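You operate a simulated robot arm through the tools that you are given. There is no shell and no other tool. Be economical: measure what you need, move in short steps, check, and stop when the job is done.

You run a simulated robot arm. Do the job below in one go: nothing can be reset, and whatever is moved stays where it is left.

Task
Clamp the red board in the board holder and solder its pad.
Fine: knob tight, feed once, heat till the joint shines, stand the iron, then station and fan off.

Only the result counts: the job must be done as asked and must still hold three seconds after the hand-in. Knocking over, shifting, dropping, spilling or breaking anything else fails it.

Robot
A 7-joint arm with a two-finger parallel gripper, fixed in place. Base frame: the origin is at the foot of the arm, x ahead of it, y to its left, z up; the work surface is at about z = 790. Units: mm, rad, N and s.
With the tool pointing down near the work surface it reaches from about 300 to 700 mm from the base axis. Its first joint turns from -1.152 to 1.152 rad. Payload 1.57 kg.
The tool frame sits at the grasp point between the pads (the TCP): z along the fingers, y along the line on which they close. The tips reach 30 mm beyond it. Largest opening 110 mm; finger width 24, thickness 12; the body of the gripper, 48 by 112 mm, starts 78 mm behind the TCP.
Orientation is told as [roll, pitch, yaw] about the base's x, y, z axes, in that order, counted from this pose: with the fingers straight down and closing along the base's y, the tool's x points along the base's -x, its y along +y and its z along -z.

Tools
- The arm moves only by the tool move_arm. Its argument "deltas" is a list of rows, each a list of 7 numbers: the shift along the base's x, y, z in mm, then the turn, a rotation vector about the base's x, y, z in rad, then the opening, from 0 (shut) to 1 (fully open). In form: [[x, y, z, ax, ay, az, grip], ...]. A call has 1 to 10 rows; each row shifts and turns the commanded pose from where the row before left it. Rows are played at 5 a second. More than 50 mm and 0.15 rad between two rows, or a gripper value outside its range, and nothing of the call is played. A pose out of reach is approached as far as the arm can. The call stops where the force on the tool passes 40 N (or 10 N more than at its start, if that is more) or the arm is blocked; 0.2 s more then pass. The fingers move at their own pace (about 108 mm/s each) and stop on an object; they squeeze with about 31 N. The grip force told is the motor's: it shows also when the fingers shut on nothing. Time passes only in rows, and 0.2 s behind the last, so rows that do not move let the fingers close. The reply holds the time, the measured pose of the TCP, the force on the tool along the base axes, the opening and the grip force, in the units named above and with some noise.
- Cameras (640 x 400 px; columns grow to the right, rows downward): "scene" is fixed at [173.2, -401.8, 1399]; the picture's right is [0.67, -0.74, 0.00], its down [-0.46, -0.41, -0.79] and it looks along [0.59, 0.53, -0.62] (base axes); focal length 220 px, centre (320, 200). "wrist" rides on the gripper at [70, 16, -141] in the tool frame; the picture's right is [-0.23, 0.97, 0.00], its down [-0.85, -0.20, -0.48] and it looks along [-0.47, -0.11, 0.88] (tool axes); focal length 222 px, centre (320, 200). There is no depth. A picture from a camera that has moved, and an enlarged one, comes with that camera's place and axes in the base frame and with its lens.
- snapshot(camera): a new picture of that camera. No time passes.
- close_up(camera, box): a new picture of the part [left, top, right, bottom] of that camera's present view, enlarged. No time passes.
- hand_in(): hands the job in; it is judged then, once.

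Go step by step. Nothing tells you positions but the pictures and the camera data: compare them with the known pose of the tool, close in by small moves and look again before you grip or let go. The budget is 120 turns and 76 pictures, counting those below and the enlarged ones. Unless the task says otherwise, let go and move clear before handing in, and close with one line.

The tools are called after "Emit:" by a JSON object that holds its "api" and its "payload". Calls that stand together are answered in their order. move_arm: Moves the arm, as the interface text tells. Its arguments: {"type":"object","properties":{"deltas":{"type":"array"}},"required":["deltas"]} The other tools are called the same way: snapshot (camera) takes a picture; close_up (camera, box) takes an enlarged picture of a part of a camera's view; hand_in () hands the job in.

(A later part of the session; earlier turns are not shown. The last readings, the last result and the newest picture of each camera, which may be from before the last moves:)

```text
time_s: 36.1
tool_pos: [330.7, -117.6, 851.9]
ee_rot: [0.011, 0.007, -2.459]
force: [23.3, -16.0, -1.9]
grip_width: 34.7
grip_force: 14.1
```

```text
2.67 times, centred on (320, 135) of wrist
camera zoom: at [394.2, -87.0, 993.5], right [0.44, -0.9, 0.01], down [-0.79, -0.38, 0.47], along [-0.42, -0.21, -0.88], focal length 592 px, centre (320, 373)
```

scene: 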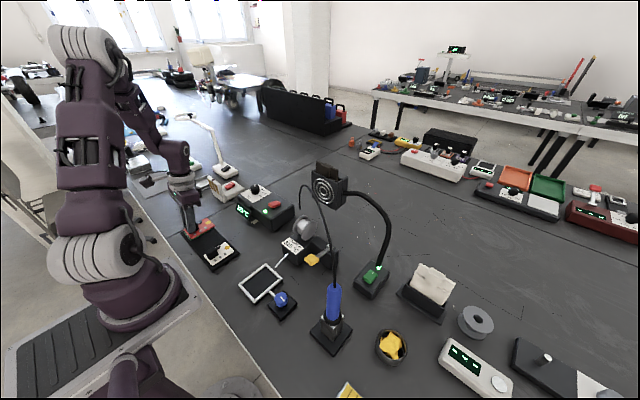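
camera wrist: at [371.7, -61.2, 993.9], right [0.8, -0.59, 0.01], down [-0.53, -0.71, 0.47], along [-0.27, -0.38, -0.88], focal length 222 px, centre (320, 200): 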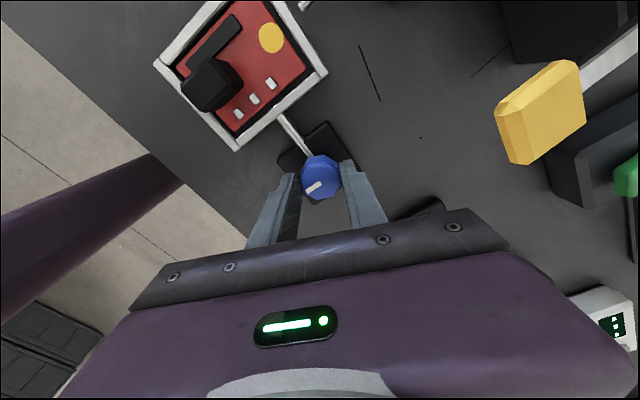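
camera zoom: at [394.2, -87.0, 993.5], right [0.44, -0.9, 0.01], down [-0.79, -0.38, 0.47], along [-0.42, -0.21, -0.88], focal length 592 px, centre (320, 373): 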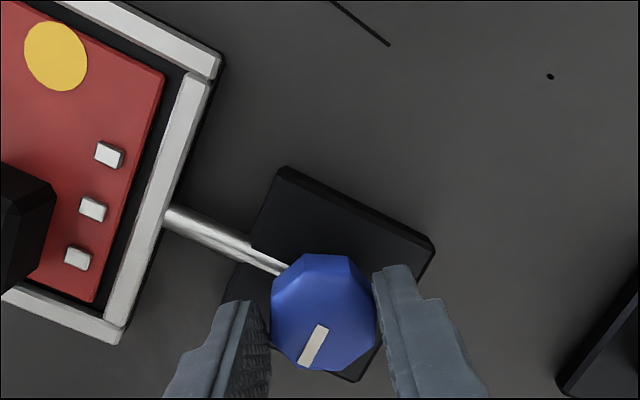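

The fingers slipped to the next flats, so the knob has met its stop. I'll let go, rise and look at its mark and the jaw.

Emit:
{"api": "move_arm", "payload": {"deltas": [[0, 0, 0, 0, 0, 0, 0.4], [0, 0, 0, 0, 0, 0, 0.5], [0, 0, 20, 0, 0, 0, 0.5], [0, 0, 40, 0, 0, 0.1, 0.5], [0, 0, 10, 0, 0, 0.15, 0.5], [0, 0, 0, 0, 0, 0.15, 0.5], [0, 0, 0, 0, 0, 0.15, 0.5], [0, 0, 0, 0, 0, 0.15, 0.5], [0, 0, 0, 0, 0, 0.15, 0.5], [0, 0, 0, 0, 0, 0, 0.5]]}}

Emit:
{"api": "close_up", "payload": {"camera": "wrist", "box": [200, 60, 440, 210]}}

Emit:
{"api": "close_up", "payload": {"camera": "scene", "box": [226, 255, 322, 315]}}

```text
time_s: 38.3
tool_pos: [329.9, -117.2, 919.8]
ee_rot: [0.007, 0.004, -1.606]
force: [0.1, -0.2, 0.4]
grip_width: 55.1
grip_force: 0.0
```

```text
2.67 times, centred on (320, 135) of wrist
camera zoom: at [347.4, -49.5, 1062.8], right [0.97, -0.26, 0.01], down [-0.23, -0.85, 0.47], along [-0.12, -0.46, -0.88], focal length 592 px, centre (320, 373)
```

zoom: 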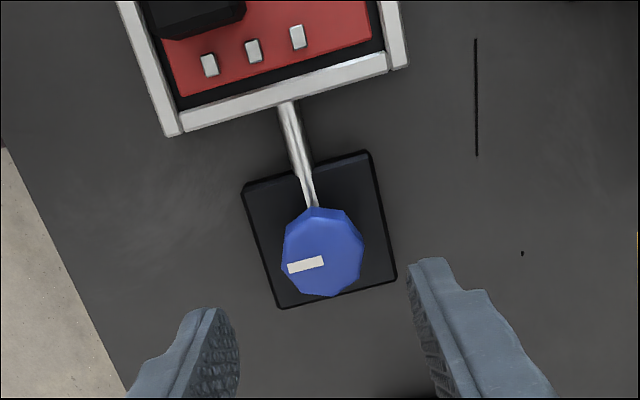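

```text
6.67 times, centred on (274, 285) of scene
camera zoom: at [173.2, -401.8, 1399.0], right [0.67, -0.74, 0.0], down [-0.46, -0.41, -0.79], along [0.59, 0.53, -0.62], focal length 1466 px, centre (627, -367)
```

zoom: 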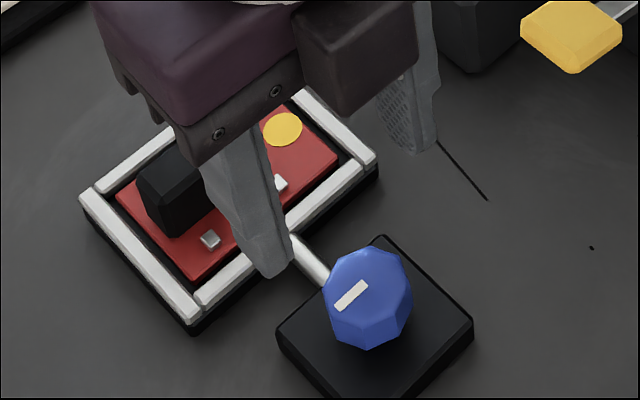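

The knob has turned about 92° clockwise and is still there. I'll regrip it at this yaw and turn a little more to confirm it is hard against its stop.

Emit:
{"api": "move_arm", "payload": {"deltas": [[-1.7, -1.5, -30, 0, 0, 0, 0.5], [0, 0, -30, 0, 0, 0, 0.5], [0, 0, -8, 0, 0, 0, 0.5], [0, 0, 0, 0, 0, 0, 0.2], [0, 0, 0, 0, 0, 0, 0.1], [0, 0, 0, 0, 0, 0, 0.1]]}}

Emit:
{"api": "move_arm", "payload": {"deltas": [[0, 0, 0, 0, 0, -0.08, 0.1], [0, 0, 0, 0, 0, -0.08, 0.1], [0, 0, 0, 0, 0, -0.08, 0.1], [0, 0, 0, 0, 0, 0, 0.1]]}}

Emit:
{"api": "close_up", "payload": {"camera": "wrist", "box": [200, 60, 440, 210]}}

```text
time_s: 39.7
tool_pos: [329.7, -119.6, 854.0]
ee_rot: [0.012, 0.004, -1.605]
force: [37.9, 5.7, -6.9]
grip_width: 33.6
grip_force: 41.5
```

```text
time_s: 40.7
tool_pos: [329.7, -118.4, 852.4]
ee_rot: [0.008, 0.005, -1.848]
force: [28.2, 2.6, 3.8]
grip_width: 34.1
grip_force: 13.4
```

```text
2.67 times, centred on (320, 135) of wrist
camera zoom: at [363.3, -57.8, 995.3], right [0.87, -0.49, 0.01], down [-0.43, -0.77, 0.47], along [-0.22, -0.42, -0.88], focal length 592 px, centre (320, 373)
```

zoom: 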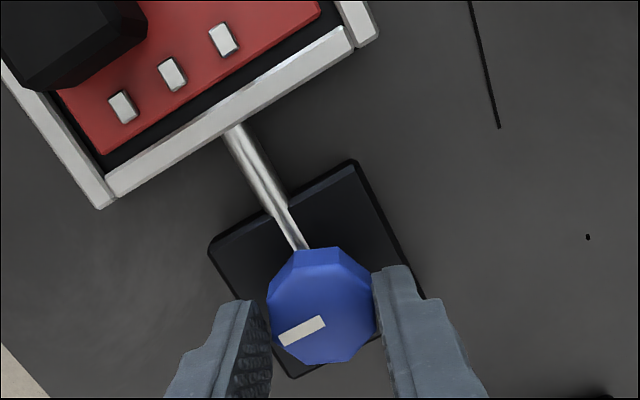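

The knob is firmly at its stop near 92°. I'll release, unwind the wrist and then test whether the board is really held by tugging its block gently.

Emit:
{"api": "move_arm", "payload": {"deltas": [[0, 0, 0, 0, 0, 0, 0.4], [0, 0, 0, 0, 0, 0, 0.5], [0, 0, 20, 0, 0, 0, 0.5], [0, 0, 40, 0, 0, 0.14, 0.5], [0, 0, 30, 0, 0, 0.15, 0.5], [0, 0, 0, 0, 0, 0.15, 0.5], [0, 0, 0, 0, 0, 0.15, 0.5], [0, 0, 0, 0, 0, 0.15, 0.5], [0, 0, 0, 0, 0, 0.15, 0.5], [0, 0, 0, 0, 0, 0.15, 0.5]]}}

Emit:
{"api": "move_arm", "payload": {"deltas": [[0, 20, 0, 0, 0, 0.15, 0.4], [0, 20, 0, 0, 0, 0.15, 0.4], [-5, 20, 0, 0, 0, 0.15, 0.35], [-5, 20, 0, 0, 0, 0.15, 0.35], [-5, 20, 0, 0, 0, 0.15, 0.35], [-5, 0, 0, 0, 0.1, 0.05, 0.3], [0, 0, 0, 0, 0.12, 0, 0.3], [0, 0, 0, 0, 0, 0, 0.3]]}}

```text
time_s: 42.9
tool_pos: [328.0, -118.4, 942.8]
ee_rot: [0.007, 0.004, -0.804]
force: [0.7, -0.3, 0.2]
grip_width: 55.0
grip_force: 0.1
```

```text
time_s: 44.7
tool_pos: [306.9, -18.6, 942.8]
ee_rot: [0.003, 0.226, -0.009]
force: [-0.1, -0.4, -0.2]
grip_width: 33.0
grip_force: 0.1
```

Emit:
{"api": "move_arm", "payload": {"deltas": [[1.5, -0.4, -40, 0, -0.005, 0.009, 0.3], [0, 0, -40, 0, 0, 0, 0.3], [0, 0, -15, 0, 0, 0, 0.3], [0, 0, -6, 0, 0, 0, 0.3], [0, 0, 0, 0, 0, 0, 0.1], [0, 0, 0, 0, 0, 0, 0.1], [0, 0, 0, 0, 0, 0, 0.1]]}}

Emit:
{"api": "move_arm", "payload": {"deltas": [[0, 0, 1, 0, 0, 0, 0.1], [0, 0, 1, 0, 0, 0, 0.1], [0, 0, 0, 0, 0, 0, 0.1]]}}

```text
time_s: 46.3
tool_pos: [309.9, -18.5, 841.9]
ee_rot: [0.002, 0.222, 0.001]
force: [-1.9, 5.3, -8.1]
grip_width: 21.1
grip_force: 31.6
```

```text
time_s: 47.1
tool_pos: [310.0, -18.9, 843.7]
ee_rot: [0.0, 0.22, 0.001]
force: [-2.5, -8.6, -22.1]
grip_width: 21.1
grip_force: 31.4
```

The board resists with 22 N, so it is clamped. I'll release, rise and go to the yellow feed lever.

Emit:
{"api": "move_arm", "payload": {"deltas": [[0, 0, -1.5, 0, 0, 0, 0.3], [0, 0, 0, 0, 0, 0, 0.3], [0, 0, 10, 0, 0, 0, 0.3], [0, 0, 40, 0, 0, 0, 0.3], [0, 0, 45, 0, -0.1, 0, 0.3], [0, 0, 40, 0, -0.12, 0, 0.2], [30, -25, 0, 0, 0, 0, 0], [30, -25, 0, 0, 0, 0, 0], [30, -25, 0, 0, 0, 0, 0], [30, -25, 0, 0, 0, 0, 0]]}}

Emit:
{"api": "snapshot", "payload": {"camera": "wrist"}}

Emit:
{"api": "close_up", "payload": {"camera": "scene", "box": [250, 200, 378, 280]}}

```text
time_s: 49.3
tool_pos: [429.0, -121.6, 977.6]
ee_rot: [0.002, 0.001, 0.001]
force: [0.0, -0.1, -0.6]
grip_width: 0.0
grip_force: 21.5
```

```text
30 pictures are left
camera wrist: at [360.5, -106.3, 1119.3], right [0.23, 0.97, 0.0], down [0.86, -0.2, 0.48], along [0.46, -0.11, -0.88], focal length 222 px, centre (320, 200)
```

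wrist: 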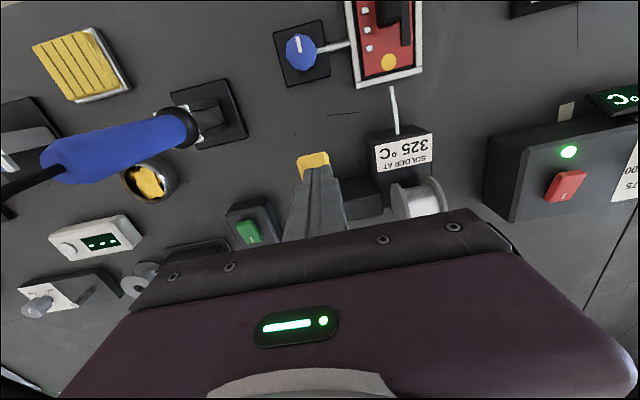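

```text
5.00 times, centred on (314, 240) of scene
camera zoom: at [173.2, -401.8, 1399.0], right [0.67, -0.74, 0.0], down [-0.46, -0.41, -0.79], along [0.59, 0.53, -0.62], focal length 1100 px, centre (350, 0)
```

zoom: 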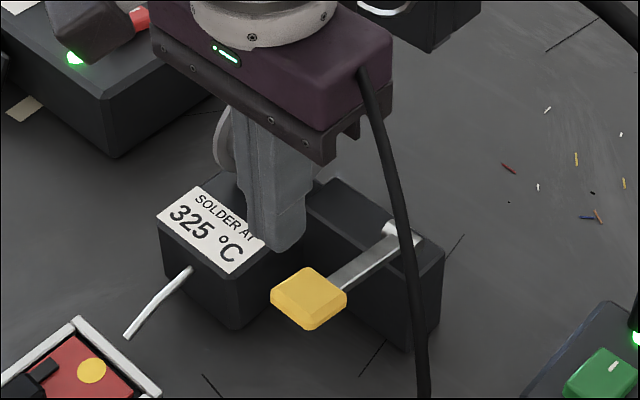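

The paddle is at about (444, -133, 880). I'll move above it and verify from the scene camera.

Emit:
{"api": "move_arm", "payload": {"deltas": [[7, -6, 0, 0, 0, 0, 0], [7, -5, -20, 0, 0, 0, 0], [0, 0, -25, 0, 0, 0, 0], [0, 0, 0, 0, 0, 0, 0]]}}

Emit:
{"api": "close_up", "payload": {"camera": "scene", "box": [250, 200, 378, 280]}}

Emit:
{"api": "close_up", "payload": {"camera": "wrist", "box": [200, 60, 440, 210]}}

```text
time_s: 50.3
tool_pos: [442.4, -130.7, 931.5]
ee_rot: [0.005, 0.001, 0.0]
force: [0.1, -0.3, -0.4]
grip_width: 0.1
grip_force: 21.4
```

```text
5.00 times, centred on (314, 240) of scene
camera zoom: at [173.2, -401.8, 1399.0], right [0.67, -0.74, 0.0], down [-0.46, -0.41, -0.79], along [0.59, 0.53, -0.62], focal length 1100 px, centre (350, 0)
```

zoom: 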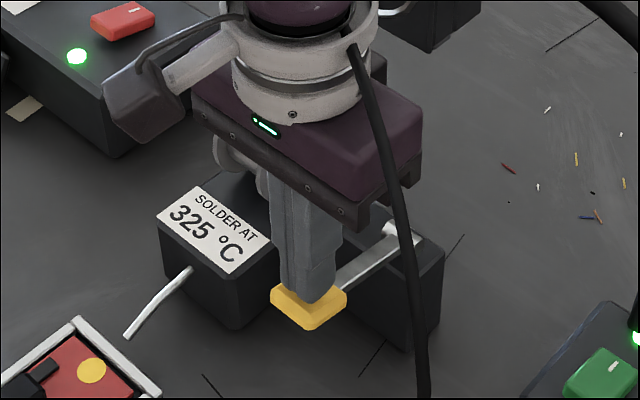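

```text
2.67 times, centred on (320, 135) of wrist
camera zoom: at [372.7, -115.4, 1072.9], right [0.23, 0.97, 0.0], down [0.86, -0.2, 0.48], along [0.47, -0.11, -0.88], focal length 592 px, centre (320, 373)
```

zoom: 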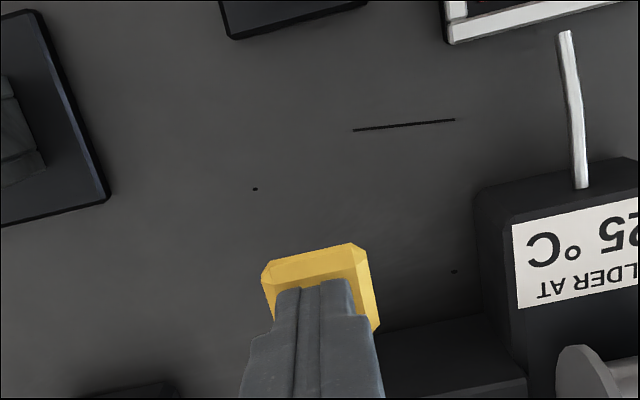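

The fingers are over the paddle. I'll press down in steps and watch the force.

Emit:
{"api": "move_arm", "payload": {"deltas": [[0, 0, -6, 0, 0, 0, 0], [0, 0, -5, 0, 0, 0, 0], [0, 0, -4, 0, 0, 0, 0], [0, 0, -4, 0, 0, 0, 0], [0, 0, -4, 0, 0, 0, 0], [0, 0, -4, 0, 0, 0, 0]]}}

```text
time_s: 51.7
tool_pos: [443.9, -130.0, 906.0]
ee_rot: [0.0, 0.001, -0.001]
force: [-1.2, 0.6, 0.6]
grip_width: 0.0
grip_force: 21.2
```

Emit:
{"api": "move_arm", "payload": {"deltas": [[0, 0, -4, 0, 0, 0, 0], [0, 0, -4, 0, 0, 0, 0], [0, 0, 0, 0, 0, 0, 0]]}}

Emit:
{"api": "close_up", "payload": {"camera": "scene", "box": [250, 210, 346, 270]}}

```text
time_s: 52.5
tool_pos: [441.5, -131.3, 898.5]
ee_rot: [0.001, 0.002, 0.0]
force: [-0.9, -1.0, 0.9]
grip_width: 0.0
grip_force: 21.0
```

```text
6.67 times, centred on (298, 240) of scene
camera zoom: at [173.1, -401.8, 1399.0], right [0.67, -0.74, 0.0], down [-0.46, -0.41, -0.79], along [0.59, 0.53, -0.62], focal length 1466 px, centre (467, -67)
```

zoom: 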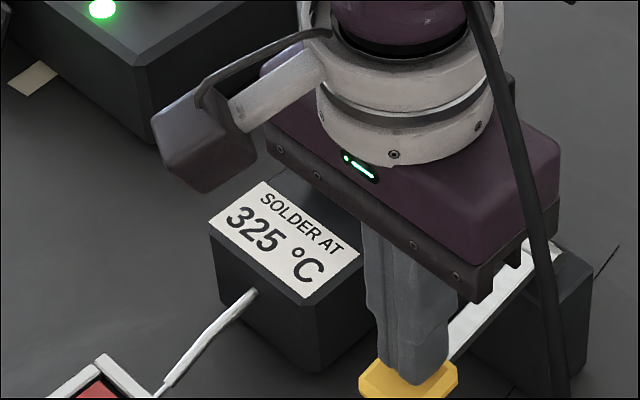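

The paddle may be moving down under a light load. I'll check it and the nozzle.

Emit:
{"api": "close_up", "payload": {"camera": "scene", "box": [242, 230, 338, 290]}}

```text
6.67 times, centred on (290, 260) of scene
camera zoom: at [173.1, -401.8, 1399.0], right [0.67, -0.74, 0.0], down [-0.46, -0.41, -0.79], along [0.59, 0.53, -0.62], focal length 1466 px, centre (520, -200)
```

zoom: 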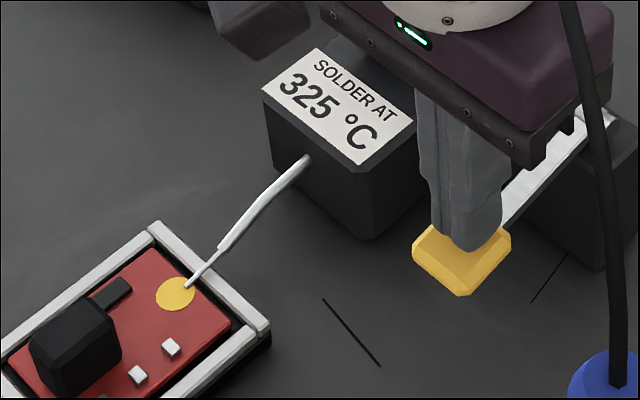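

The wire has been fed onto the pad. I'll lift off straight up and check.

Emit:
{"api": "move_arm", "payload": {"deltas": [[0, 0, 20, 0, 0, 0, 0], [0, 0, 30, 0, 0, 0, 0], [0, 0, 40, 0, 0, 0, 0], [0, 0, 40, 0, 0, 0, 0.2]]}}

Emit:
{"api": "close_up", "payload": {"camera": "scene", "box": [242, 230, 338, 290]}}

```text
time_s: 53.5
tool_pos: [444.1, -127.9, 1028.7]
ee_rot: [0.003, 0.002, 0.001]
force: [0.0, -0.1, -0.2]
grip_width: 22.0
grip_force: 0.1
```

```text
6.67 times, centred on (290, 260) of scene
camera zoom: at [173.2, -401.8, 1399.0], right [0.67, -0.74, 0.0], down [-0.46, -0.41, -0.79], along [0.59, 0.53, -0.62], focal length 1466 px, centre (520, -200)
```

zoom: 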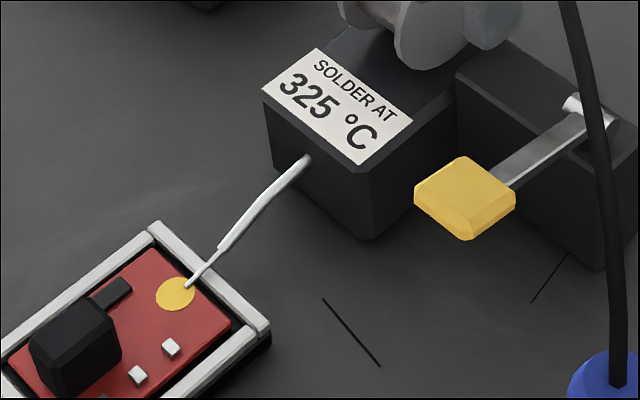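

The lever has sprung back and the wire lies on the pad. Now the iron: its handle is vertical at about (367, -266), z 870–1000. I'll move above it and look.

Emit:
{"api": "move_arm", "payload": {"deltas": [[0, 0, 40, 0, 0, 0, 0.5], [-16, -28, 20, 0, 0, 0, 0.6], [-16, -28, 0, 0, 0, 0, 0.6], [-16, -28, 0, 0, 0, 0, 0.6], [-16, -28, 0, 0, 0, 0, 0.6], [-13, -26, 0, 0, 0, 0, 0.6], [0, 0, 0, 0, 0, 0, 0.6]]}}

Emit:
{"api": "close_up", "payload": {"camera": "wrist", "box": [200, 50, 440, 200]}}

Emit:
{"api": "snapshot", "payload": {"camera": "scene"}}

```text
time_s: 55.1
tool_pos: [366.4, -267.8, 1087.7]
ee_rot: [0.004, 0.002, 0.001]
force: [0.3, 0.3, 1.0]
grip_width: 66.0
grip_force: 0.0
```

```text
2.67 times, centred on (320, 125) of wrist
camera zoom: at [297.9, -251.5, 1229.0], right [0.23, 0.97, 0.0], down [0.86, -0.2, 0.48], along [0.46, -0.11, -0.88], focal length 592 px, centre (320, 400)
```

zoom: 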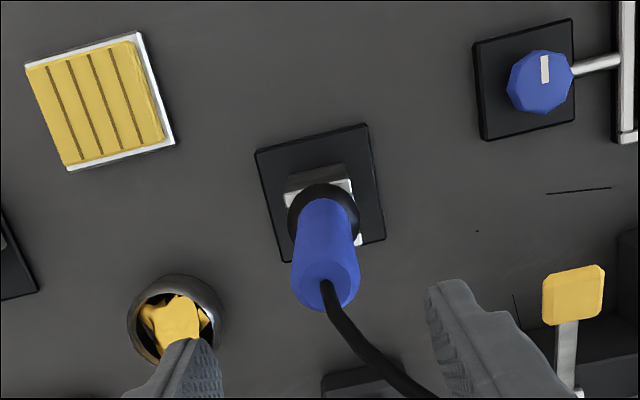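

```text
22 pictures are left
```

scene: 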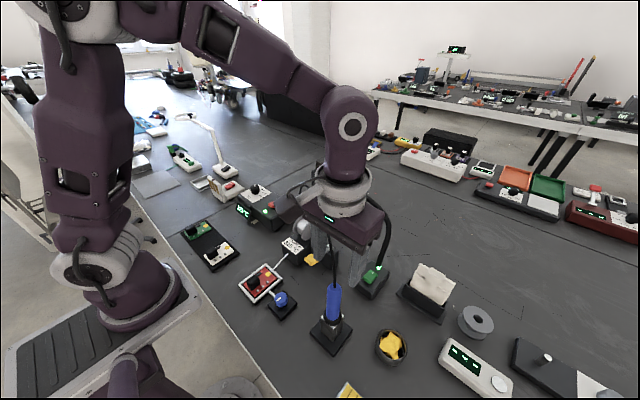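

The handle axis is at about (363, -266.5). I'll descend around its upper part and grip.

Emit:
{"api": "move_arm", "payload": {"deltas": [[-3.2, 1.2, -20, 0, 0, 0, 0.6], [0, 0, -30, 0, 0, 0, 0.6], [0, 0, -30, 0, 0, 0, 0.6], [0, 0, -25, 0, 0, 0, 0.6], [0, 0, -20, 0, 0, 0, 0.6], [0, 0, 0, 0, 0, 0, 0.6]]}}

Emit:
{"api": "close_up", "payload": {"camera": "scene", "box": [270, 260, 398, 340]}}

Emit:
{"api": "close_up", "payload": {"camera": "wrist", "box": [200, 80, 440, 230]}}

```text
time_s: 56.5
tool_pos: [362.4, -267.5, 965.2]
ee_rot: [0.002, 0.003, 0.001]
force: [0.2, -0.7, -0.2]
grip_width: 66.0
grip_force: 0.2
```

```text
5.00 times, centred on (334, 300) of scene
camera zoom: at [173.2, -401.8, 1399.0], right [0.67, -0.74, 0.0], down [-0.46, -0.41, -0.79], along [0.59, 0.53, -0.62], focal length 1100 px, centre (250, -300)
```

zoom: 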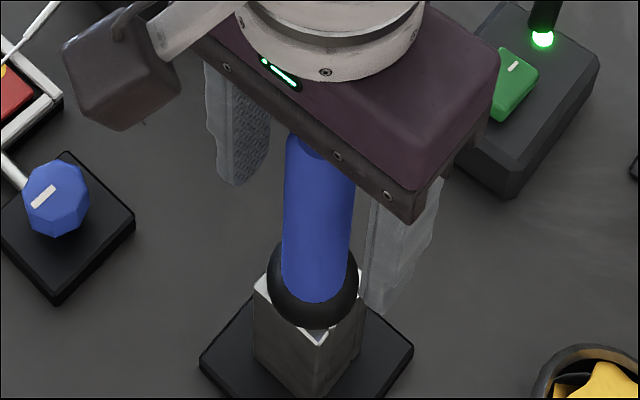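

```text
2.67 times, centred on (320, 155) of wrist
camera zoom: at [293.9, -251.8, 1106.3], right [0.23, 0.97, 0.0], down [0.86, -0.2, 0.48], along [0.47, -0.11, -0.88], focal length 592 px, centre (320, 320)
```

zoom: 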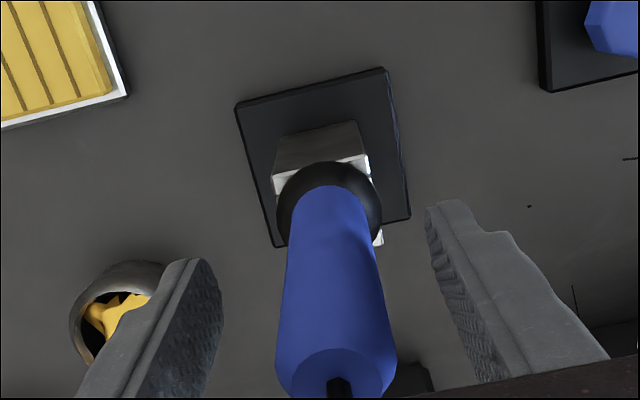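

The handle is centred between the fingers. I'll close.

Emit:
{"api": "move_arm", "payload": {"deltas": [[0, 0, 0, 0, 0, 0, 0.3], [0, 0, 0, 0, 0, 0, 0.1], [0, 0, 0, 0, 0, 0, 0.1], [0, 0, 0, 0, 0, 0, 0.1]]}}

```text
time_s: 57.5
tool_pos: [362.2, -266.9, 965.3]
ee_rot: [0.002, 0.003, -0.001]
force: [1.3, 4.9, 3.5]
grip_width: 29.4
grip_force: 30.5
```

The handle is gripped at 29 mm. I'll lift slowly straight up.

Emit:
{"api": "move_arm", "payload": {"deltas": [[0, 0, 3, 0, 0, 0, 0.05], [0, 0, 5, 0, 0, 0, 0.05], [0, 0, 8, 0, 0, 0, 0.05], [0, 0, 12, 0, 0, 0, 0.05], [0, 0, 15, 0, 0, 0, 0.05], [0, 0, 15, 0, 0, 0, 0.05], [0, 0, 15, 0, 0, 0, 0.05], [0, 0, 14, 0, 0, 0, 0.05], [0, 0, 10, 0, 0, 0, 0.05], [0, 0, 5, 0, 0, 0, 0.05]]}}

Emit:
{"api": "close_up", "payload": {"camera": "scene", "box": [260, 220, 420, 320]}}

```text
time_s: 59.7
tool_pos: [362.6, -266.7, 1065.5]
ee_rot: [0.002, 0.002, 0.0]
force: [-0.1, 0.1, -1.3]
grip_width: 29.2
grip_force: 30.7
```

```text
4.00 times, centred on (340, 270) of scene
camera zoom: at [173.2, -401.8, 1399.0], right [0.67, -0.74, 0.0], down [-0.46, -0.41, -0.79], along [0.59, 0.53, -0.62], focal length 880 px, centre (240, -80)
```

zoom: 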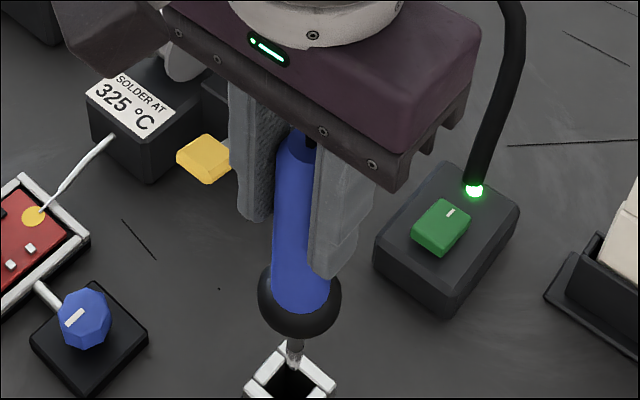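

The shaft is out, but I need to see whether the tip is clear of the stand. I'll raise 40 mm more.

Emit:
{"api": "move_arm", "payload": {"deltas": [[0, 0, 8, 0, 0, 0, 0.05], [0, 0, 14, 0, 0, 0, 0.05], [0, 0, 12, 0, 0, 0, 0.05], [0, 0, 6, 0, 0, 0, 0.05]]}}

Emit:
{"api": "close_up", "payload": {"camera": "scene", "box": [270, 250, 398, 330]}}

```text
time_s: 60.7
tool_pos: [362.8, -266.8, 1105.9]
ee_rot: [0.004, 0.002, -0.001]
force: [-0.1, -0.1, -1.4]
grip_width: 29.4
grip_force: 31.4
```

```text
5.00 times, centred on (334, 290) of scene
camera zoom: at [173.2, -401.8, 1399.0], right [0.67, -0.74, 0.0], down [-0.46, -0.41, -0.79], along [0.59, 0.53, -0.62], focal length 1100 px, centre (250, -250)
```

zoom: 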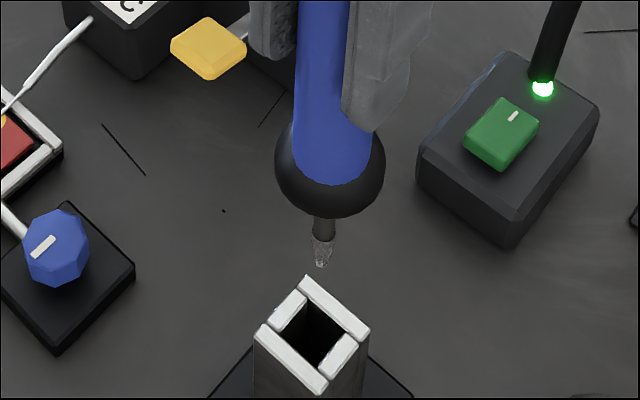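

The tip is clear, about 159 mm below the TCP. The pad is at about (359, -19.7, 806), so I'll carry the iron over there.

Emit:
{"api": "move_arm", "payload": {"deltas": [[0, 6, 0, 0, 0, 0, 0.05], [0, 12, 0, 0, 0, 0, 0.05], [0, 16, 0, 0, 0, 0, 0.05], [0, 18, 0, 0, 0, 0, 0.05], [0, 18, 0, 0, 0, 0, 0.05], [0, 18, 0, 0, 0, 0, 0.05], [0, 16, 0, 0, 0, 0, 0.05], [0, 12, 0, 0, 0, 0, 0.05], [0, 6, 0, 0, 0, 0, 0.05]]}}

Emit:
{"api": "move_arm", "payload": {"deltas": [[0, 6, 0, 0, 0, 0, 0.05], [0, 12, 0, 0, 0, 0, 0.05], [0, 18, -2, 0, 0, 0, 0.05], [0, 20, -6, 0, 0, 0, 0.05], [-1, 20, -12, 0, 0, 0, 0.05], [-1, 18, -14, 0, 0, 0, 0.05], [-1, 14, -14, 0, 0, 0, 0.05], [-1, 10, -12, 0, 0, 0, 0.05], [0, 5, -8, 0, 0, 0, 0.05], [0, 2, -4, 0, 0, 0, 0.05]]}}

Emit:
{"api": "close_up", "payload": {"camera": "scene", "box": [220, 200, 348, 280]}}

Emit:
{"api": "close_up", "payload": {"camera": "wrist", "box": [240, 60, 400, 160]}}

```text
time_s: 62.7
tool_pos: [363.2, -144.9, 1103.6]
ee_rot: [0.001, 0.001, 0.0]
force: [-1.2, 1.1, -2.1]
grip_width: 29.1
grip_force: 31.2
```

```text
time_s: 64.9
tool_pos: [360.6, -20.6, 1034.1]
ee_rot: [0.002, 0.002, -0.001]
force: [0.3, -0.8, -1.4]
grip_width: 29.4
grip_force: 30.5
```

```text
5.00 times, centred on (284, 240) of scene
camera zoom: at [173.2, -401.8, 1399.0], right [0.67, -0.74, 0.0], down [-0.46, -0.41, -0.79], along [0.59, 0.53, -0.62], focal length 1100 px, centre (500, 0)
```

zoom: 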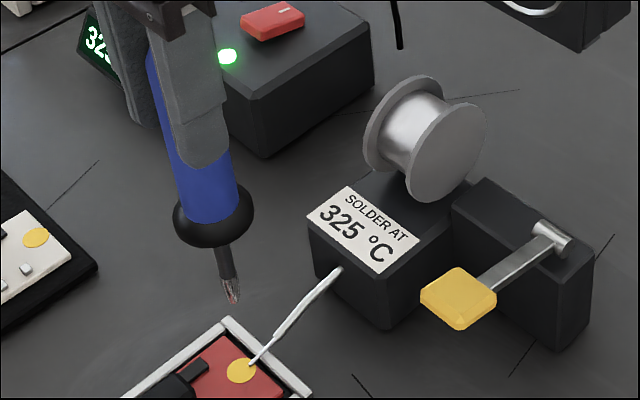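

```text
4.00 times, centred on (320, 110) of wrist
camera zoom: at [290.6, -4.6, 1175.1], right [0.23, 0.97, 0.0], down [0.86, -0.2, 0.48], along [0.46, -0.11, -0.88], focal length 888 px, centre (320, 560)
```

zoom: 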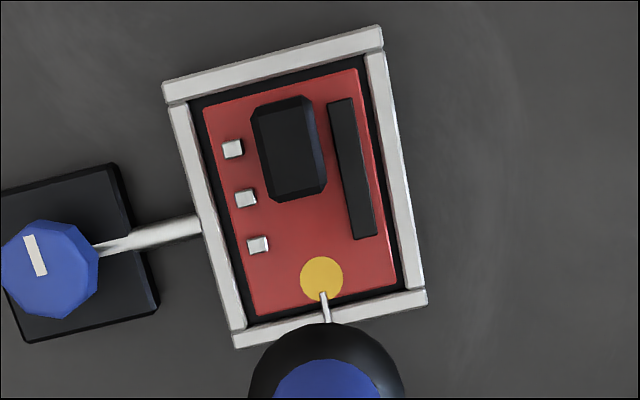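

The tip is above the pad with only a few mm error. I'll lower to just above the pad and compare directly.

Emit:
{"api": "move_arm", "payload": {"deltas": [[-2, 1.5, -6, 0, 0, 0, 0.05], [0, 0, -10, 0, 0, 0, 0.05], [0, 0, -12, 0, 0, 0, 0.05], [0, 0, -12, 0, 0, 0, 0.05], [0, 0, -8, 0, 0, 0, 0.05], [0, 0, -4, 0, 0, 0, 0.05], [0, 0, 0, 0, 0, 0, 0.05]]}}

Emit:
{"api": "close_up", "payload": {"camera": "scene", "box": [240, 250, 304, 290]}}

```text
time_s: 66.5
tool_pos: [358.5, -18.2, 980.2]
ee_rot: [0.003, 0.002, 0.0]
force: [0.3, -0.2, -1.8]
grip_width: 29.1
grip_force: 30.9
```

```text
10.00 times, centred on (272, 270) of scene
camera zoom: at [173.2, -401.8, 1399.0], right [0.67, -0.74, 0.0], down [-0.46, -0.41, -0.79], along [0.59, 0.53, -0.62], focal length 2199 px, centre (800, -500)
```

zoom: 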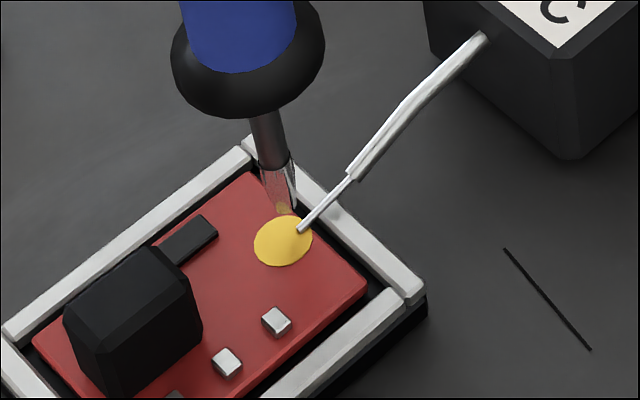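

The tip will land on the pad just beside the wire end. I'll nudge it toward the pad centre and lower until light contact.

Emit:
{"api": "move_arm", "payload": {"deltas": [[-1.2, 1, -3, 0, 0, 0, 0.05], [0, 0, -3, 0, 0, 0, 0.05], [0, 0, -2, 0, 0, 0, 0.05], [0, 0, -1.5, 0, 0, 0, 0.05], [0, 0, -1, 0, 0, 0, 0.05], [0, 0, 0, 0, 0, 0, 0.05]]}}

Emit:
{"api": "close_up", "payload": {"camera": "scene", "box": [240, 250, 304, 290]}}

```text
time_s: 67.9
tool_pos: [355.6, -16.7, 970.7]
ee_rot: [0.001, 0.003, 0.002]
force: [0.3, 0.2, -1.8]
grip_width: 29.3
grip_force: 31.0
```

```text
10.00 times, centred on (272, 270) of scene
camera zoom: at [173.2, -401.8, 1399.0], right [0.67, -0.74, 0.0], down [-0.46, -0.41, -0.79], along [0.59, 0.53, -0.62], focal length 2199 px, centre (800, -500)
```

zoom: 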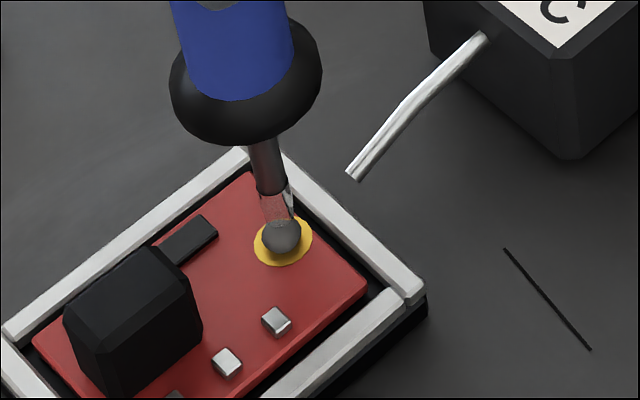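

The solder has melted to a dull grey blob. I'll hold here and look again after a second.

Emit:
{"api": "move_arm", "payload": {"deltas": [[0, 0, 0, 0, 0, 0, 0.05], [0, 0, 0, 0, 0, 0, 0.05], [0, 0, 0, 0, 0, 0, 0.05], [0, 0, 0, 0, 0, 0, 0.05]]}}

Emit:
{"api": "close_up", "payload": {"camera": "scene", "box": [264, 262, 296, 282]}}

```text
time_s: 68.9
tool_pos: [355.6, -17.1, 970.6]
ee_rot: [0.001, 0.001, -0.002]
force: [-0.1, 0.8, -1.3]
grip_width: 29.3
grip_force: 31.1
```

```text
16.00 times, centred on (280, 272) of scene
camera zoom: at [173.2, -401.8, 1399.0], right [0.67, -0.74, 0.0], down [-0.46, -0.41, -0.79], along [0.59, 0.53, -0.62], focal length 3519 px, centre (960, -952)
```

zoom: 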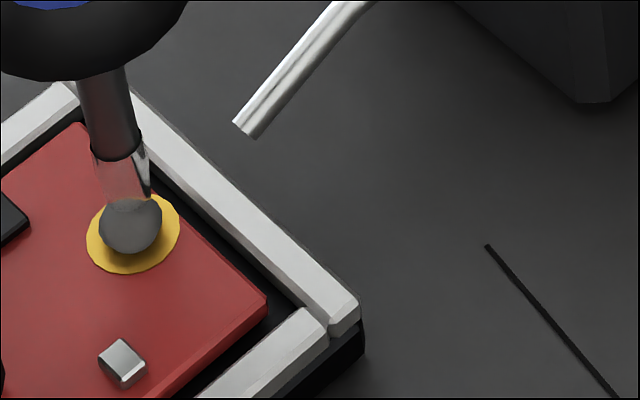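

Emit:
{"api": "move_arm", "payload": {"deltas": [[0, 0, 0, 0, 0, 0, 0.05], [0, 0, 0, 0, 0, 0, 0.05], [0, 0, 0, 0, 0, 0, 0.05], [0, 0, 0, 0, 0, 0, 0.05], [0, 0, 0, 0, 0, 0, 0.05]]}}

Emit:
{"api": "close_up", "payload": {"camera": "scene", "box": [264, 262, 296, 282]}}

```text
time_s: 70.1
tool_pos: [355.0, -17.5, 969.5]
ee_rot: [0.001, 0.001, 0.0]
force: [0.2, 0.5, -1.5]
grip_width: 29.0
grip_force: 31.3
```

```text
16.00 times, centred on (280, 272) of scene
camera zoom: at [173.2, -401.8, 1399.0], right [0.67, -0.74, 0.0], down [-0.46, -0.41, -0.79], along [0.59, 0.53, -0.62], focal length 3519 px, centre (960, -952)
```

zoom: 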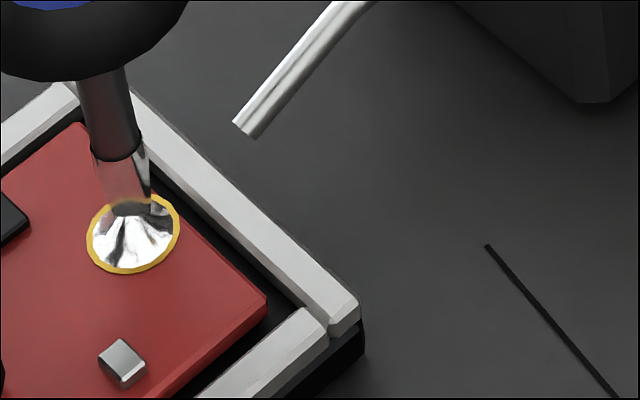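

The joint shines, so I'll lift off at once, straight up.

Emit:
{"api": "move_arm", "payload": {"deltas": [[0, 0, 8, 0, 0, 0, 0.05], [0, 0, 12, 0, 0, 0, 0.05], [0, 0, 16, 0, 0, 0, 0.05], [0, 0, 18, 0, 0, 0, 0.05], [0, 0, 18, 0, 0, 0, 0.05], [0, 0, 18, 0, 0, 0, 0.05], [0, 0, 18, 0, 0, 0, 0.05], [0, 0, 14, 0, 0, 0, 0.05], [0, 0, 9, 0, 0, 0, 0.05], [0, 0, 4, 0, 0, 0, 0.05]]}}

```text
time_s: 72.3
tool_pos: [355.2, -17.7, 1106.0]
ee_rot: [0.002, 0.002, 0.002]
force: [0.2, 0.4, -1.9]
grip_width: 29.5
grip_force: 30.8
```

Now I'll carry the iron back to its stand.

Emit:
{"api": "move_arm", "payload": {"deltas": [[0, -6, 0, 0, 0, 0, 0.05], [1, -12, 0, 0, 0, 0, 0.05], [1, -16, 0, 0, 0, 0, 0.05], [1, -18, 0, 0, 0, 0, 0.05], [1, -18, 0, 0, 0, 0, 0.05], [1, -18, 0, 0, 0, 0, 0.05], [1, -18, 0, 0, 0, 0, 0.05], [1, -16, 0, 0, 0, 0, 0.05], [0, -10, 0, 0, 0, 0, 0.05], [0, -5, 0, 0, 0, 0, 0.05]]}}

Emit:
{"api": "move_arm", "payload": {"deltas": [[0, -5, 0, 0, 0, 0, 0.05], [0, -10, 0, 0, 0, 0, 0.05], [0, -16, 0, 0, 0, 0, 0.05], [0, -18, 0, 0, 0, 0, 0.05], [0, -18, 0, 0, 0, 0, 0.05], [0, -17, 0, 0, 0, 0, 0.05], [0, -14, 0, 0, 0, 0, 0.05], [0, -9, 0, 0, 0, 0, 0.05], [0, -5, 0, 0, 0, 0, 0.05], [0, 0, 0, 0, 0, 0, 0.05]]}}

```text
time_s: 74.5
tool_pos: [363.1, -154.9, 1103.9]
ee_rot: [0.001, 0.001, 0.0]
force: [0.1, 0.5, -1.3]
grip_width: 29.1
grip_force: 31.0
```

```text
time_s: 76.7
tool_pos: [363.7, -267.2, 1106.0]
ee_rot: [0.003, 0.003, -0.002]
force: [0.2, 0.7, -1.3]
grip_width: 29.2
grip_force: 31.3
```

Emit:
{"api": "move_arm", "payload": {"deltas": [[-0.7, 0.3, 0, 0, 0, 0, 0.05], [0, 0, 0, 0, 0, 0, 0.05]]}}

Emit:
{"api": "close_up", "payload": {"camera": "scene", "box": [270, 250, 398, 330]}}

```text
time_s: 77.3
tool_pos: [361.3, -266.0, 1105.0]
ee_rot: [0.003, 0.002, -0.001]
force: [0.3, 0.2, -2.0]
grip_width: 29.1
grip_force: 31.3
```

```text
5.00 times, centred on (334, 290) of scene
camera zoom: at [173.2, -401.8, 1399.0], right [0.67, -0.74, 0.0], down [-0.46, -0.41, -0.79], along [0.59, 0.53, -0.62], focal length 1100 px, centre (250, -250)
```

zoom: 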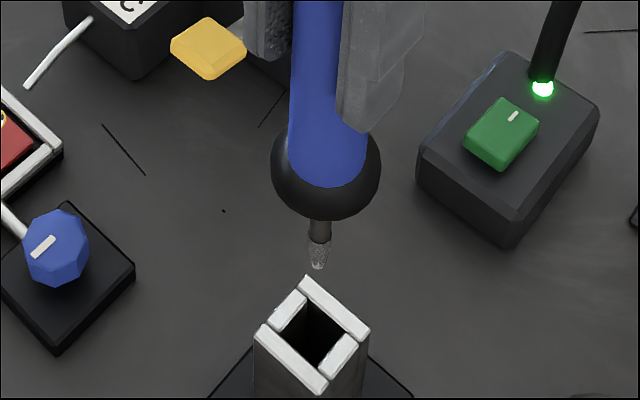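

The tip is 1–2 mm off its original line, so I'll correct that and lower slowly into the stand.

Emit:
{"api": "move_arm", "payload": {"deltas": [[1.2, -0.8, -6, 0, 0, 0, 0.05], [0, 0, -12, 0, 0, 0, 0.05], [0, 0, -14, 0, 0, 0, 0.05], [0, 0, -14, 0, 0, 0, 0.05], [0, 0, -14, 0, 0, 0, 0.05], [0, 0, -14, 0, 0, 0, 0.05], [0, 0, -14, 0, 0, 0, 0.05], [0, 0, -14, 0, 0, 0, 0.05], [0, 0, -12, 0, 0, 0, 0.05], [0, 0, -10, 0, 0, 0, 0.05]]}}

Emit:
{"api": "move_arm", "payload": {"deltas": [[0, 0, -6, 0, 0, 0, 0.05], [0, 0, -3, 0, 0, 0, 0.05], [0, 0, -2, 0, 0, 0, 0.05], [0, 0, -2, 0, 0, 0, 0.05], [0, 0, 0, 0, 0, 0, 0.05]]}}

Emit:
{"api": "close_up", "payload": {"camera": "scene", "box": [270, 260, 398, 340]}}

```text
time_s: 79.5
tool_pos: [363.4, -267.7, 981.9]
ee_rot: [0.002, 0.001, -0.002]
force: [0.3, -0.3, -2.2]
grip_width: 29.1
grip_force: 30.9
```

```text
time_s: 80.7
tool_pos: [363.1, -266.6, 969.4]
ee_rot: [0.001, 0.0, 0.002]
force: [0.1, -0.3, -2.3]
grip_width: 29.5
grip_force: 31.3
```

```text
5.00 times, centred on (334, 300) of scene
camera zoom: at [173.2, -401.8, 1399.0], right [0.67, -0.74, 0.0], down [-0.46, -0.41, -0.79], along [0.59, 0.53, -0.62], focal length 1100 px, centre (250, -300)
```

zoom: 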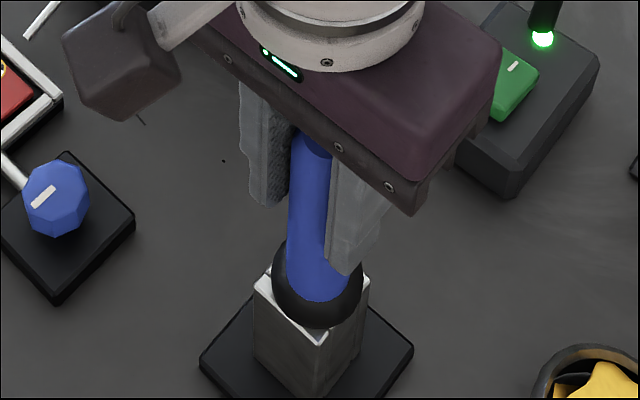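

It's nearly seated, so I'll lower the last millimetres to contact.

Emit:
{"api": "move_arm", "payload": {"deltas": [[-0.5, 0, -1.5, 0, 0, 0, 0.05], [0, 0, -1.2, 0, 0, 0, 0.05], [0, 0, -1, 0, 0, 0, 0.05], [0, 0, -0.7, 0, 0, 0, 0.05], [0, 0, 0, 0, 0, 0, 0.05]]}}

```text
time_s: 81.3
tool_pos: [363.7, -266.2, 968.2]
ee_rot: [0.002, -0.001, 0.003]
force: [-2.3, 3.9, 8.0]
grip_width: 29.4
grip_force: 31.0
stopped in row 3: the force on the tool passed its limit (the readings are from after the stop); the commanded pose is now the measured one
```

Emit:
{"api": "close_up", "payload": {"camera": "scene", "box": [270, 260, 398, 340]}}

```text
5.00 times, centred on (334, 300) of scene
camera zoom: at [173.0, -401.6, 1399.1], right [0.67, -0.74, 0.0], down [-0.46, -0.41, -0.79], along [0.59, 0.53, -0.62], focal length 1100 px, centre (250, -300)
```

zoom: 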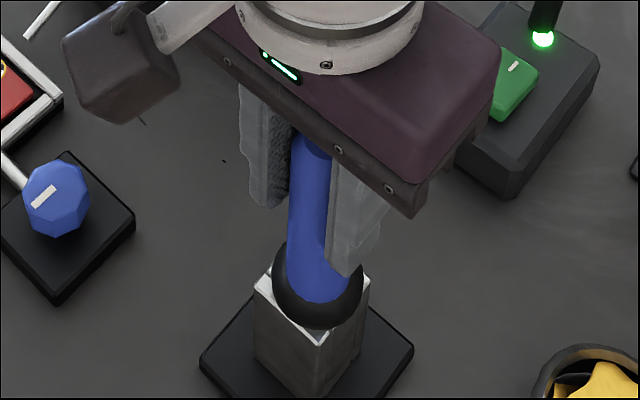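

The collar rests on the rim at its original height, with about 1 mm sideways offset. I'll nudge it back and release.

Emit:
{"api": "move_arm", "payload": {"deltas": [[0, 0, 0.8, 0, 0, 0, 0.05], [-1.2, -0.5, 0, 0, 0, 0, 0.05], [0, 0, -0.8, 0, 0, 0, 0.05], [0, 0, 0, 0, 0, 0, 0.35], [0, 0, 0, 0, 0, 0, 0.6], [0, 0, 0, 0, 0, 0, 0.6]]}}

Emit:
{"api": "close_up", "payload": {"camera": "scene", "box": [270, 260, 398, 340]}}

```text
time_s: 82.7
tool_pos: [363.3, -266.9, 967.1]
ee_rot: [0.001, -0.003, 0.001]
force: [0.0, -0.7, 0.8]
grip_width: 66.0
grip_force: 0.1
```

```text
5.00 times, centred on (334, 300) of scene
camera zoom: at [173.2, -401.8, 1399.0], right [0.67, -0.74, 0.0], down [-0.46, -0.41, -0.79], along [0.59, 0.53, -0.62], focal length 1100 px, centre (250, -300)
```

zoom: 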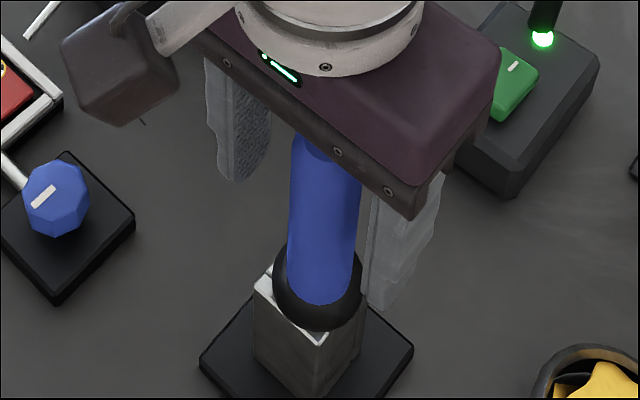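

The iron stands in its holder. I'll rise clear and go to the fan switch at about (540, -264), staying on the near side of its neck.

Emit:
{"api": "move_arm", "payload": {"deltas": [[0, 0, 20, 0, 0, 0, 0.6], [0, 0, 40, 0, 0, 0, 0.6], [0, 0, 45, 0, 0, 0, 0.6], [0, 0, 20, 0, 0, 0, 0.6], [40, 0, 0, 0, 0, 0, 0.3], [45, 0, 0, 0, 0, 0, 0], [40, 1, -40, 0, 0, 0, 0], [30, 1, -40, 0, 0, 0, 0], [10, 0, -45, 0, 0, 0, 0], [0, 0, -30, 0, 0, 0, 0]]}}

Emit:
{"api": "close_up", "payload": {"camera": "wrist", "box": [200, 60, 440, 210]}}

Emit:
{"api": "close_up", "payload": {"camera": "scene", "box": [300, 190, 428, 270]}}

```text
refused: row 7 steps farther than a row can; nothing moved
```

```text
2.67 times, centred on (320, 135) of wrist
camera zoom: at [293.8, -251.7, 1108.7], right [0.23, 0.97, 0.0], down [0.85, -0.2, 0.48], along [0.47, -0.11, -0.88], focal length 592 px, centre (320, 373)
```

zoom: 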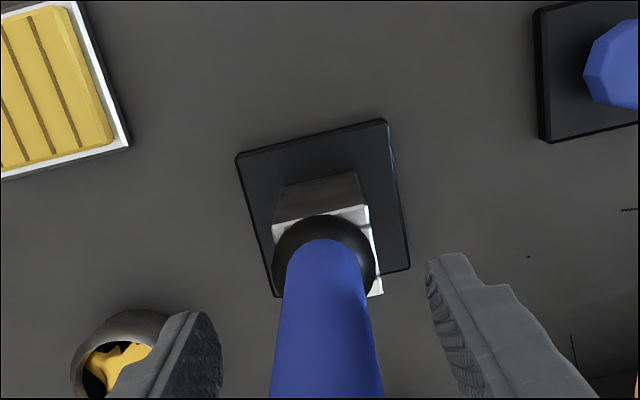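

```text
5.00 times, centred on (364, 230) of scene
camera zoom: at [173.2, -401.8, 1399.0], right [0.67, -0.74, 0.0], down [-0.46, -0.41, -0.79], along [0.59, 0.53, -0.62], focal length 1100 px, centre (100, 50)
```

zoom: 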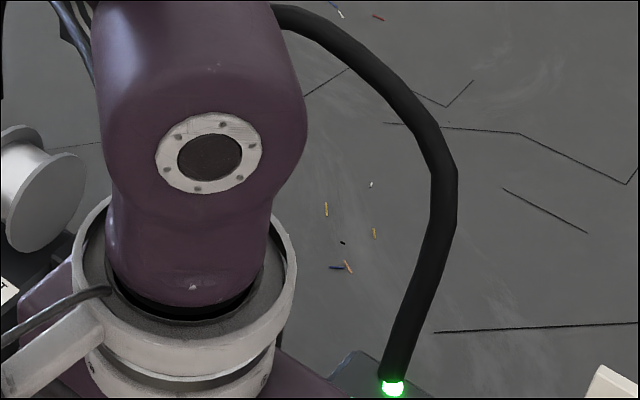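

The call was refused for step size and nothing moved. I'll repeat it with smaller steps.

Emit:
{"api": "move_arm", "payload": {"deltas": [[0, 0, 20, 0, 0, 0, 0.6], [0, 0, 40, 0, 0, 0, 0.6], [0, 0, 45, 0, 0, 0, 0.6], [0, 0, 20, 0, 0, 0, 0.6], [40, 0, 0, 0, 0, 0, 0.3], [45, 0, 0, 0, 0, 0, 0], [35, 1, -30, 0, 0, 0, 0], [32, 1, -35, 0, 0, 0, 0], [15, 0, -45, 0, 0, 0, 0], [0, 0, -35, 0, 0, 0, 0]]}}

```text
time_s: 84.9
tool_pos: [530.7, -265.3, 947.8]
ee_rot: [0.001, -0.002, 0.002]
force: [0.3, 0.6, -1.3]
grip_width: 0.3
grip_force: 21.7
```

Emit:
{"api": "close_up", "payload": {"camera": "wrist", "box": [200, 60, 440, 210]}}

```text
2.67 times, centred on (320, 135) of wrist
camera zoom: at [461.7, -250.1, 1090.1], right [0.23, 0.97, 0.0], down [0.85, -0.2, 0.48], along [0.47, -0.11, -0.88], focal length 592 px, centre (320, 373)
```

zoom: 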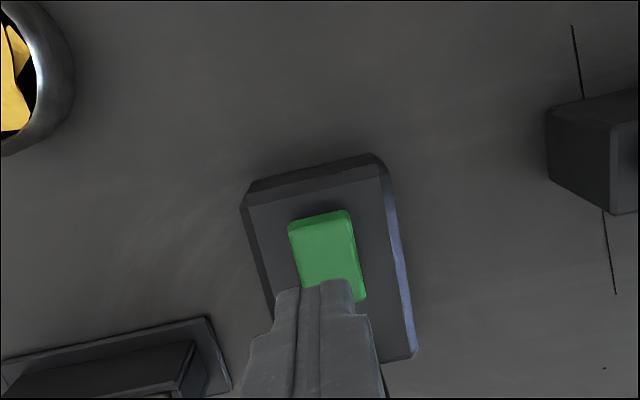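

The closed fingers are over the near half of the rocker, the end opposite its "I" mark. I'll press there in small steps.

Emit:
{"api": "move_arm", "payload": {"deltas": [[-1, 1.5, -30, 0, 0, 0, 0], [0, 0, -30, 0, 0, 0, 0], [0, 0, -8, 0, 0, 0, 0], [0, 0, -3, 0, 0, 0, 0], [0, 0, -3, 0, 0, 0, 0], [0, 0, -3, 0, 0, 0, 0], [0, 0, -3, 0, 0, 0, 0]]}}

```text
time_s: 86.5
tool_pos: [529.2, -264.2, 865.5]
ee_rot: [0.0, -0.001, 0.001]
force: [-0.8, -0.1, 1.2]
grip_width: 0.0
grip_force: 21.8
```

Emit:
{"api": "move_arm", "payload": {"deltas": [[0, 0, -3, 0, 0, 0, 0], [0, 0, -3, 0, 0, 0, 0], [0, 0, -3, 0, 0, 0, 0], [0, 0, 0, 0, 0, 0, 0]]}}

```text
time_s: 87.2
tool_pos: [527.9, -265.3, 864.3]
ee_rot: [0.0, 0.0, 0.002]
force: [-6.7, 3.9, 13.6]
grip_width: 0.1
grip_force: 21.1
stopped in row 3: the force on the tool passed its limit (the readings are from after the stop); the commanded pose is now the measured one
```

Firm contact at 864. I'll lift and look at the lamp.

Emit:
{"api": "move_arm", "payload": {"deltas": [[0, 0, 30, 0, 0, 0, 0], [0, 0, 45, 0, 0, 0, 0], [0, 0, 45, 0, 0, 0, 0], [-40, 0, 20, 0, 0, 0, 0], [-40, 25, 0, 0, 0, 0, 0]]}}

Emit:
{"api": "close_up", "payload": {"camera": "scene", "box": [228, 170, 420, 290]}}

```text
time_s: 88.4
tool_pos: [447.6, -241.3, 1004.9]
ee_rot: [0.0, -0.003, 0.0]
force: [-0.6, -0.1, -0.6]
grip_width: 0.0
grip_force: 21.3
```

```text
3.33 times, centred on (324, 230) of scene
camera zoom: at [173.2, -401.8, 1399.0], right [0.67, -0.74, 0.0], down [-0.46, -0.41, -0.79], along [0.59, 0.53, -0.62], focal length 733 px, centre (307, 100)
```

zoom: 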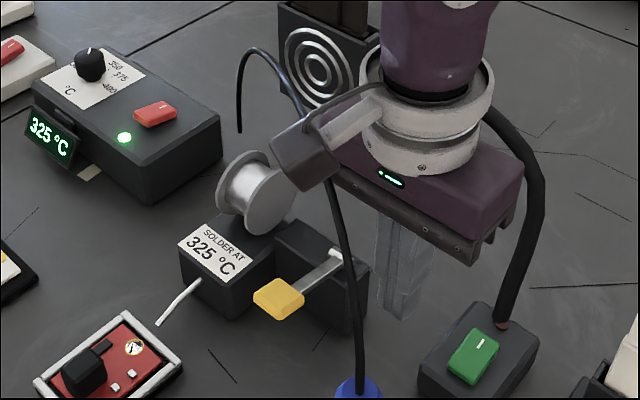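

The fan's lamp is out and the joint is shining. Next is the station's red switch at about (540, 174), passing on the near side of the fan head.

Emit:
{"api": "move_arm", "payload": {"deltas": [[-5, 40, 10, 0, 0, 0, 0], [-5, 45, 10, 0, 0, 0, 0], [0, 45, 0, 0, 0, 0, 0], [0, 45, 0, 0, 0, 0, 0], [0, 45, 0, 0, 0, 0, 0], [0, 45, 0, 0, 0, 0, 0], [0, 45, 0, 0, 0, 0, 0], [0, 45, 0, 0, 0, 0, 0], [0, 45, 0, 0, 0, 0, 0], [25, 14, 0, 0, 0, 0, 0]]}}

Emit:
{"api": "move_arm", "payload": {"deltas": [[30, 0, -20, 0, 0, 0, 0], [30, 0, -30, 0, 0, 0, 0], [8, 0, -20, 0, 0, 0, 0], [0, 0, 0, 0, 0, 0, 0]]}}

Emit:
{"api": "close_up", "payload": {"camera": "wrist", "box": [200, 60, 440, 210]}}

```text
time_s: 90.6
tool_pos: [463.1, 177.0, 1023.0]
ee_rot: [-0.001, 0.0, 0.002]
force: [0.2, 0.7, 0.2]
grip_width: 0.0
grip_force: 21.1
```

```text
time_s: 91.6
tool_pos: [531.2, 175.1, 952.4]
ee_rot: [-0.001, 0.0, 0.001]
force: [0.0, 0.4, -0.7]
grip_width: 0.0
grip_force: 21.0
```

```text
2.67 times, centred on (320, 135) of wrist
camera zoom: at [463.4, 191.1, 1093.9], right [0.23, 0.97, 0.0], down [0.85, -0.2, 0.48], along [0.47, -0.11, -0.88], focal length 592 px, centre (320, 373)
```

zoom: 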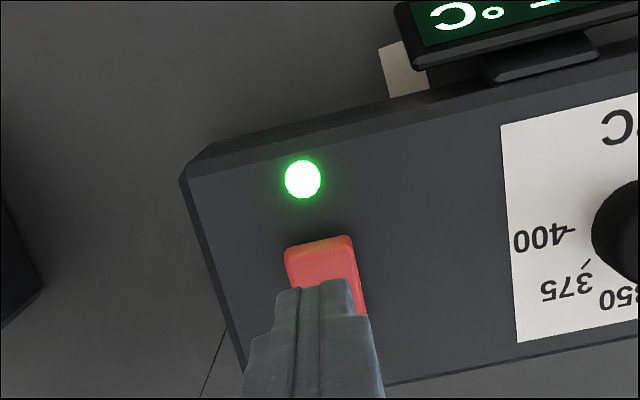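

The near end of the red rocker is at about (540, 174). I'll centre on it and press down in small steps.

Emit:
{"api": "move_arm", "payload": {"deltas": [[7.5, -0.5, -25, 0, 0, 0, 0], [0, 0, -25, 0, 0, 0, 0], [0, 0, -10, 0, 0, 0, 0], [0, 0, -4, 0, 0, 0, 0], [0, 0, -4, 0, 0, 0, 0], [0, 0, -3, 0, 0, 0, 0], [0, 0, -3, 0, 0, 0, 0], [0, 0, -3, 0, 0, 0, 0], [0, 0, -3, 0, 0, 0, 0]]}}

```text
time_s: 92.5
tool_pos: [538.8, 174.6, 894.4]
ee_rot: [0.002, -0.002, 0.001]
force: [-8.3, -2.2, 13.5]
grip_width: 0.1
grip_force: 21.1
stopped in row 4: the force on the tool passed its limit (the readings are from after the stop); the commanded pose is now the measured one
```

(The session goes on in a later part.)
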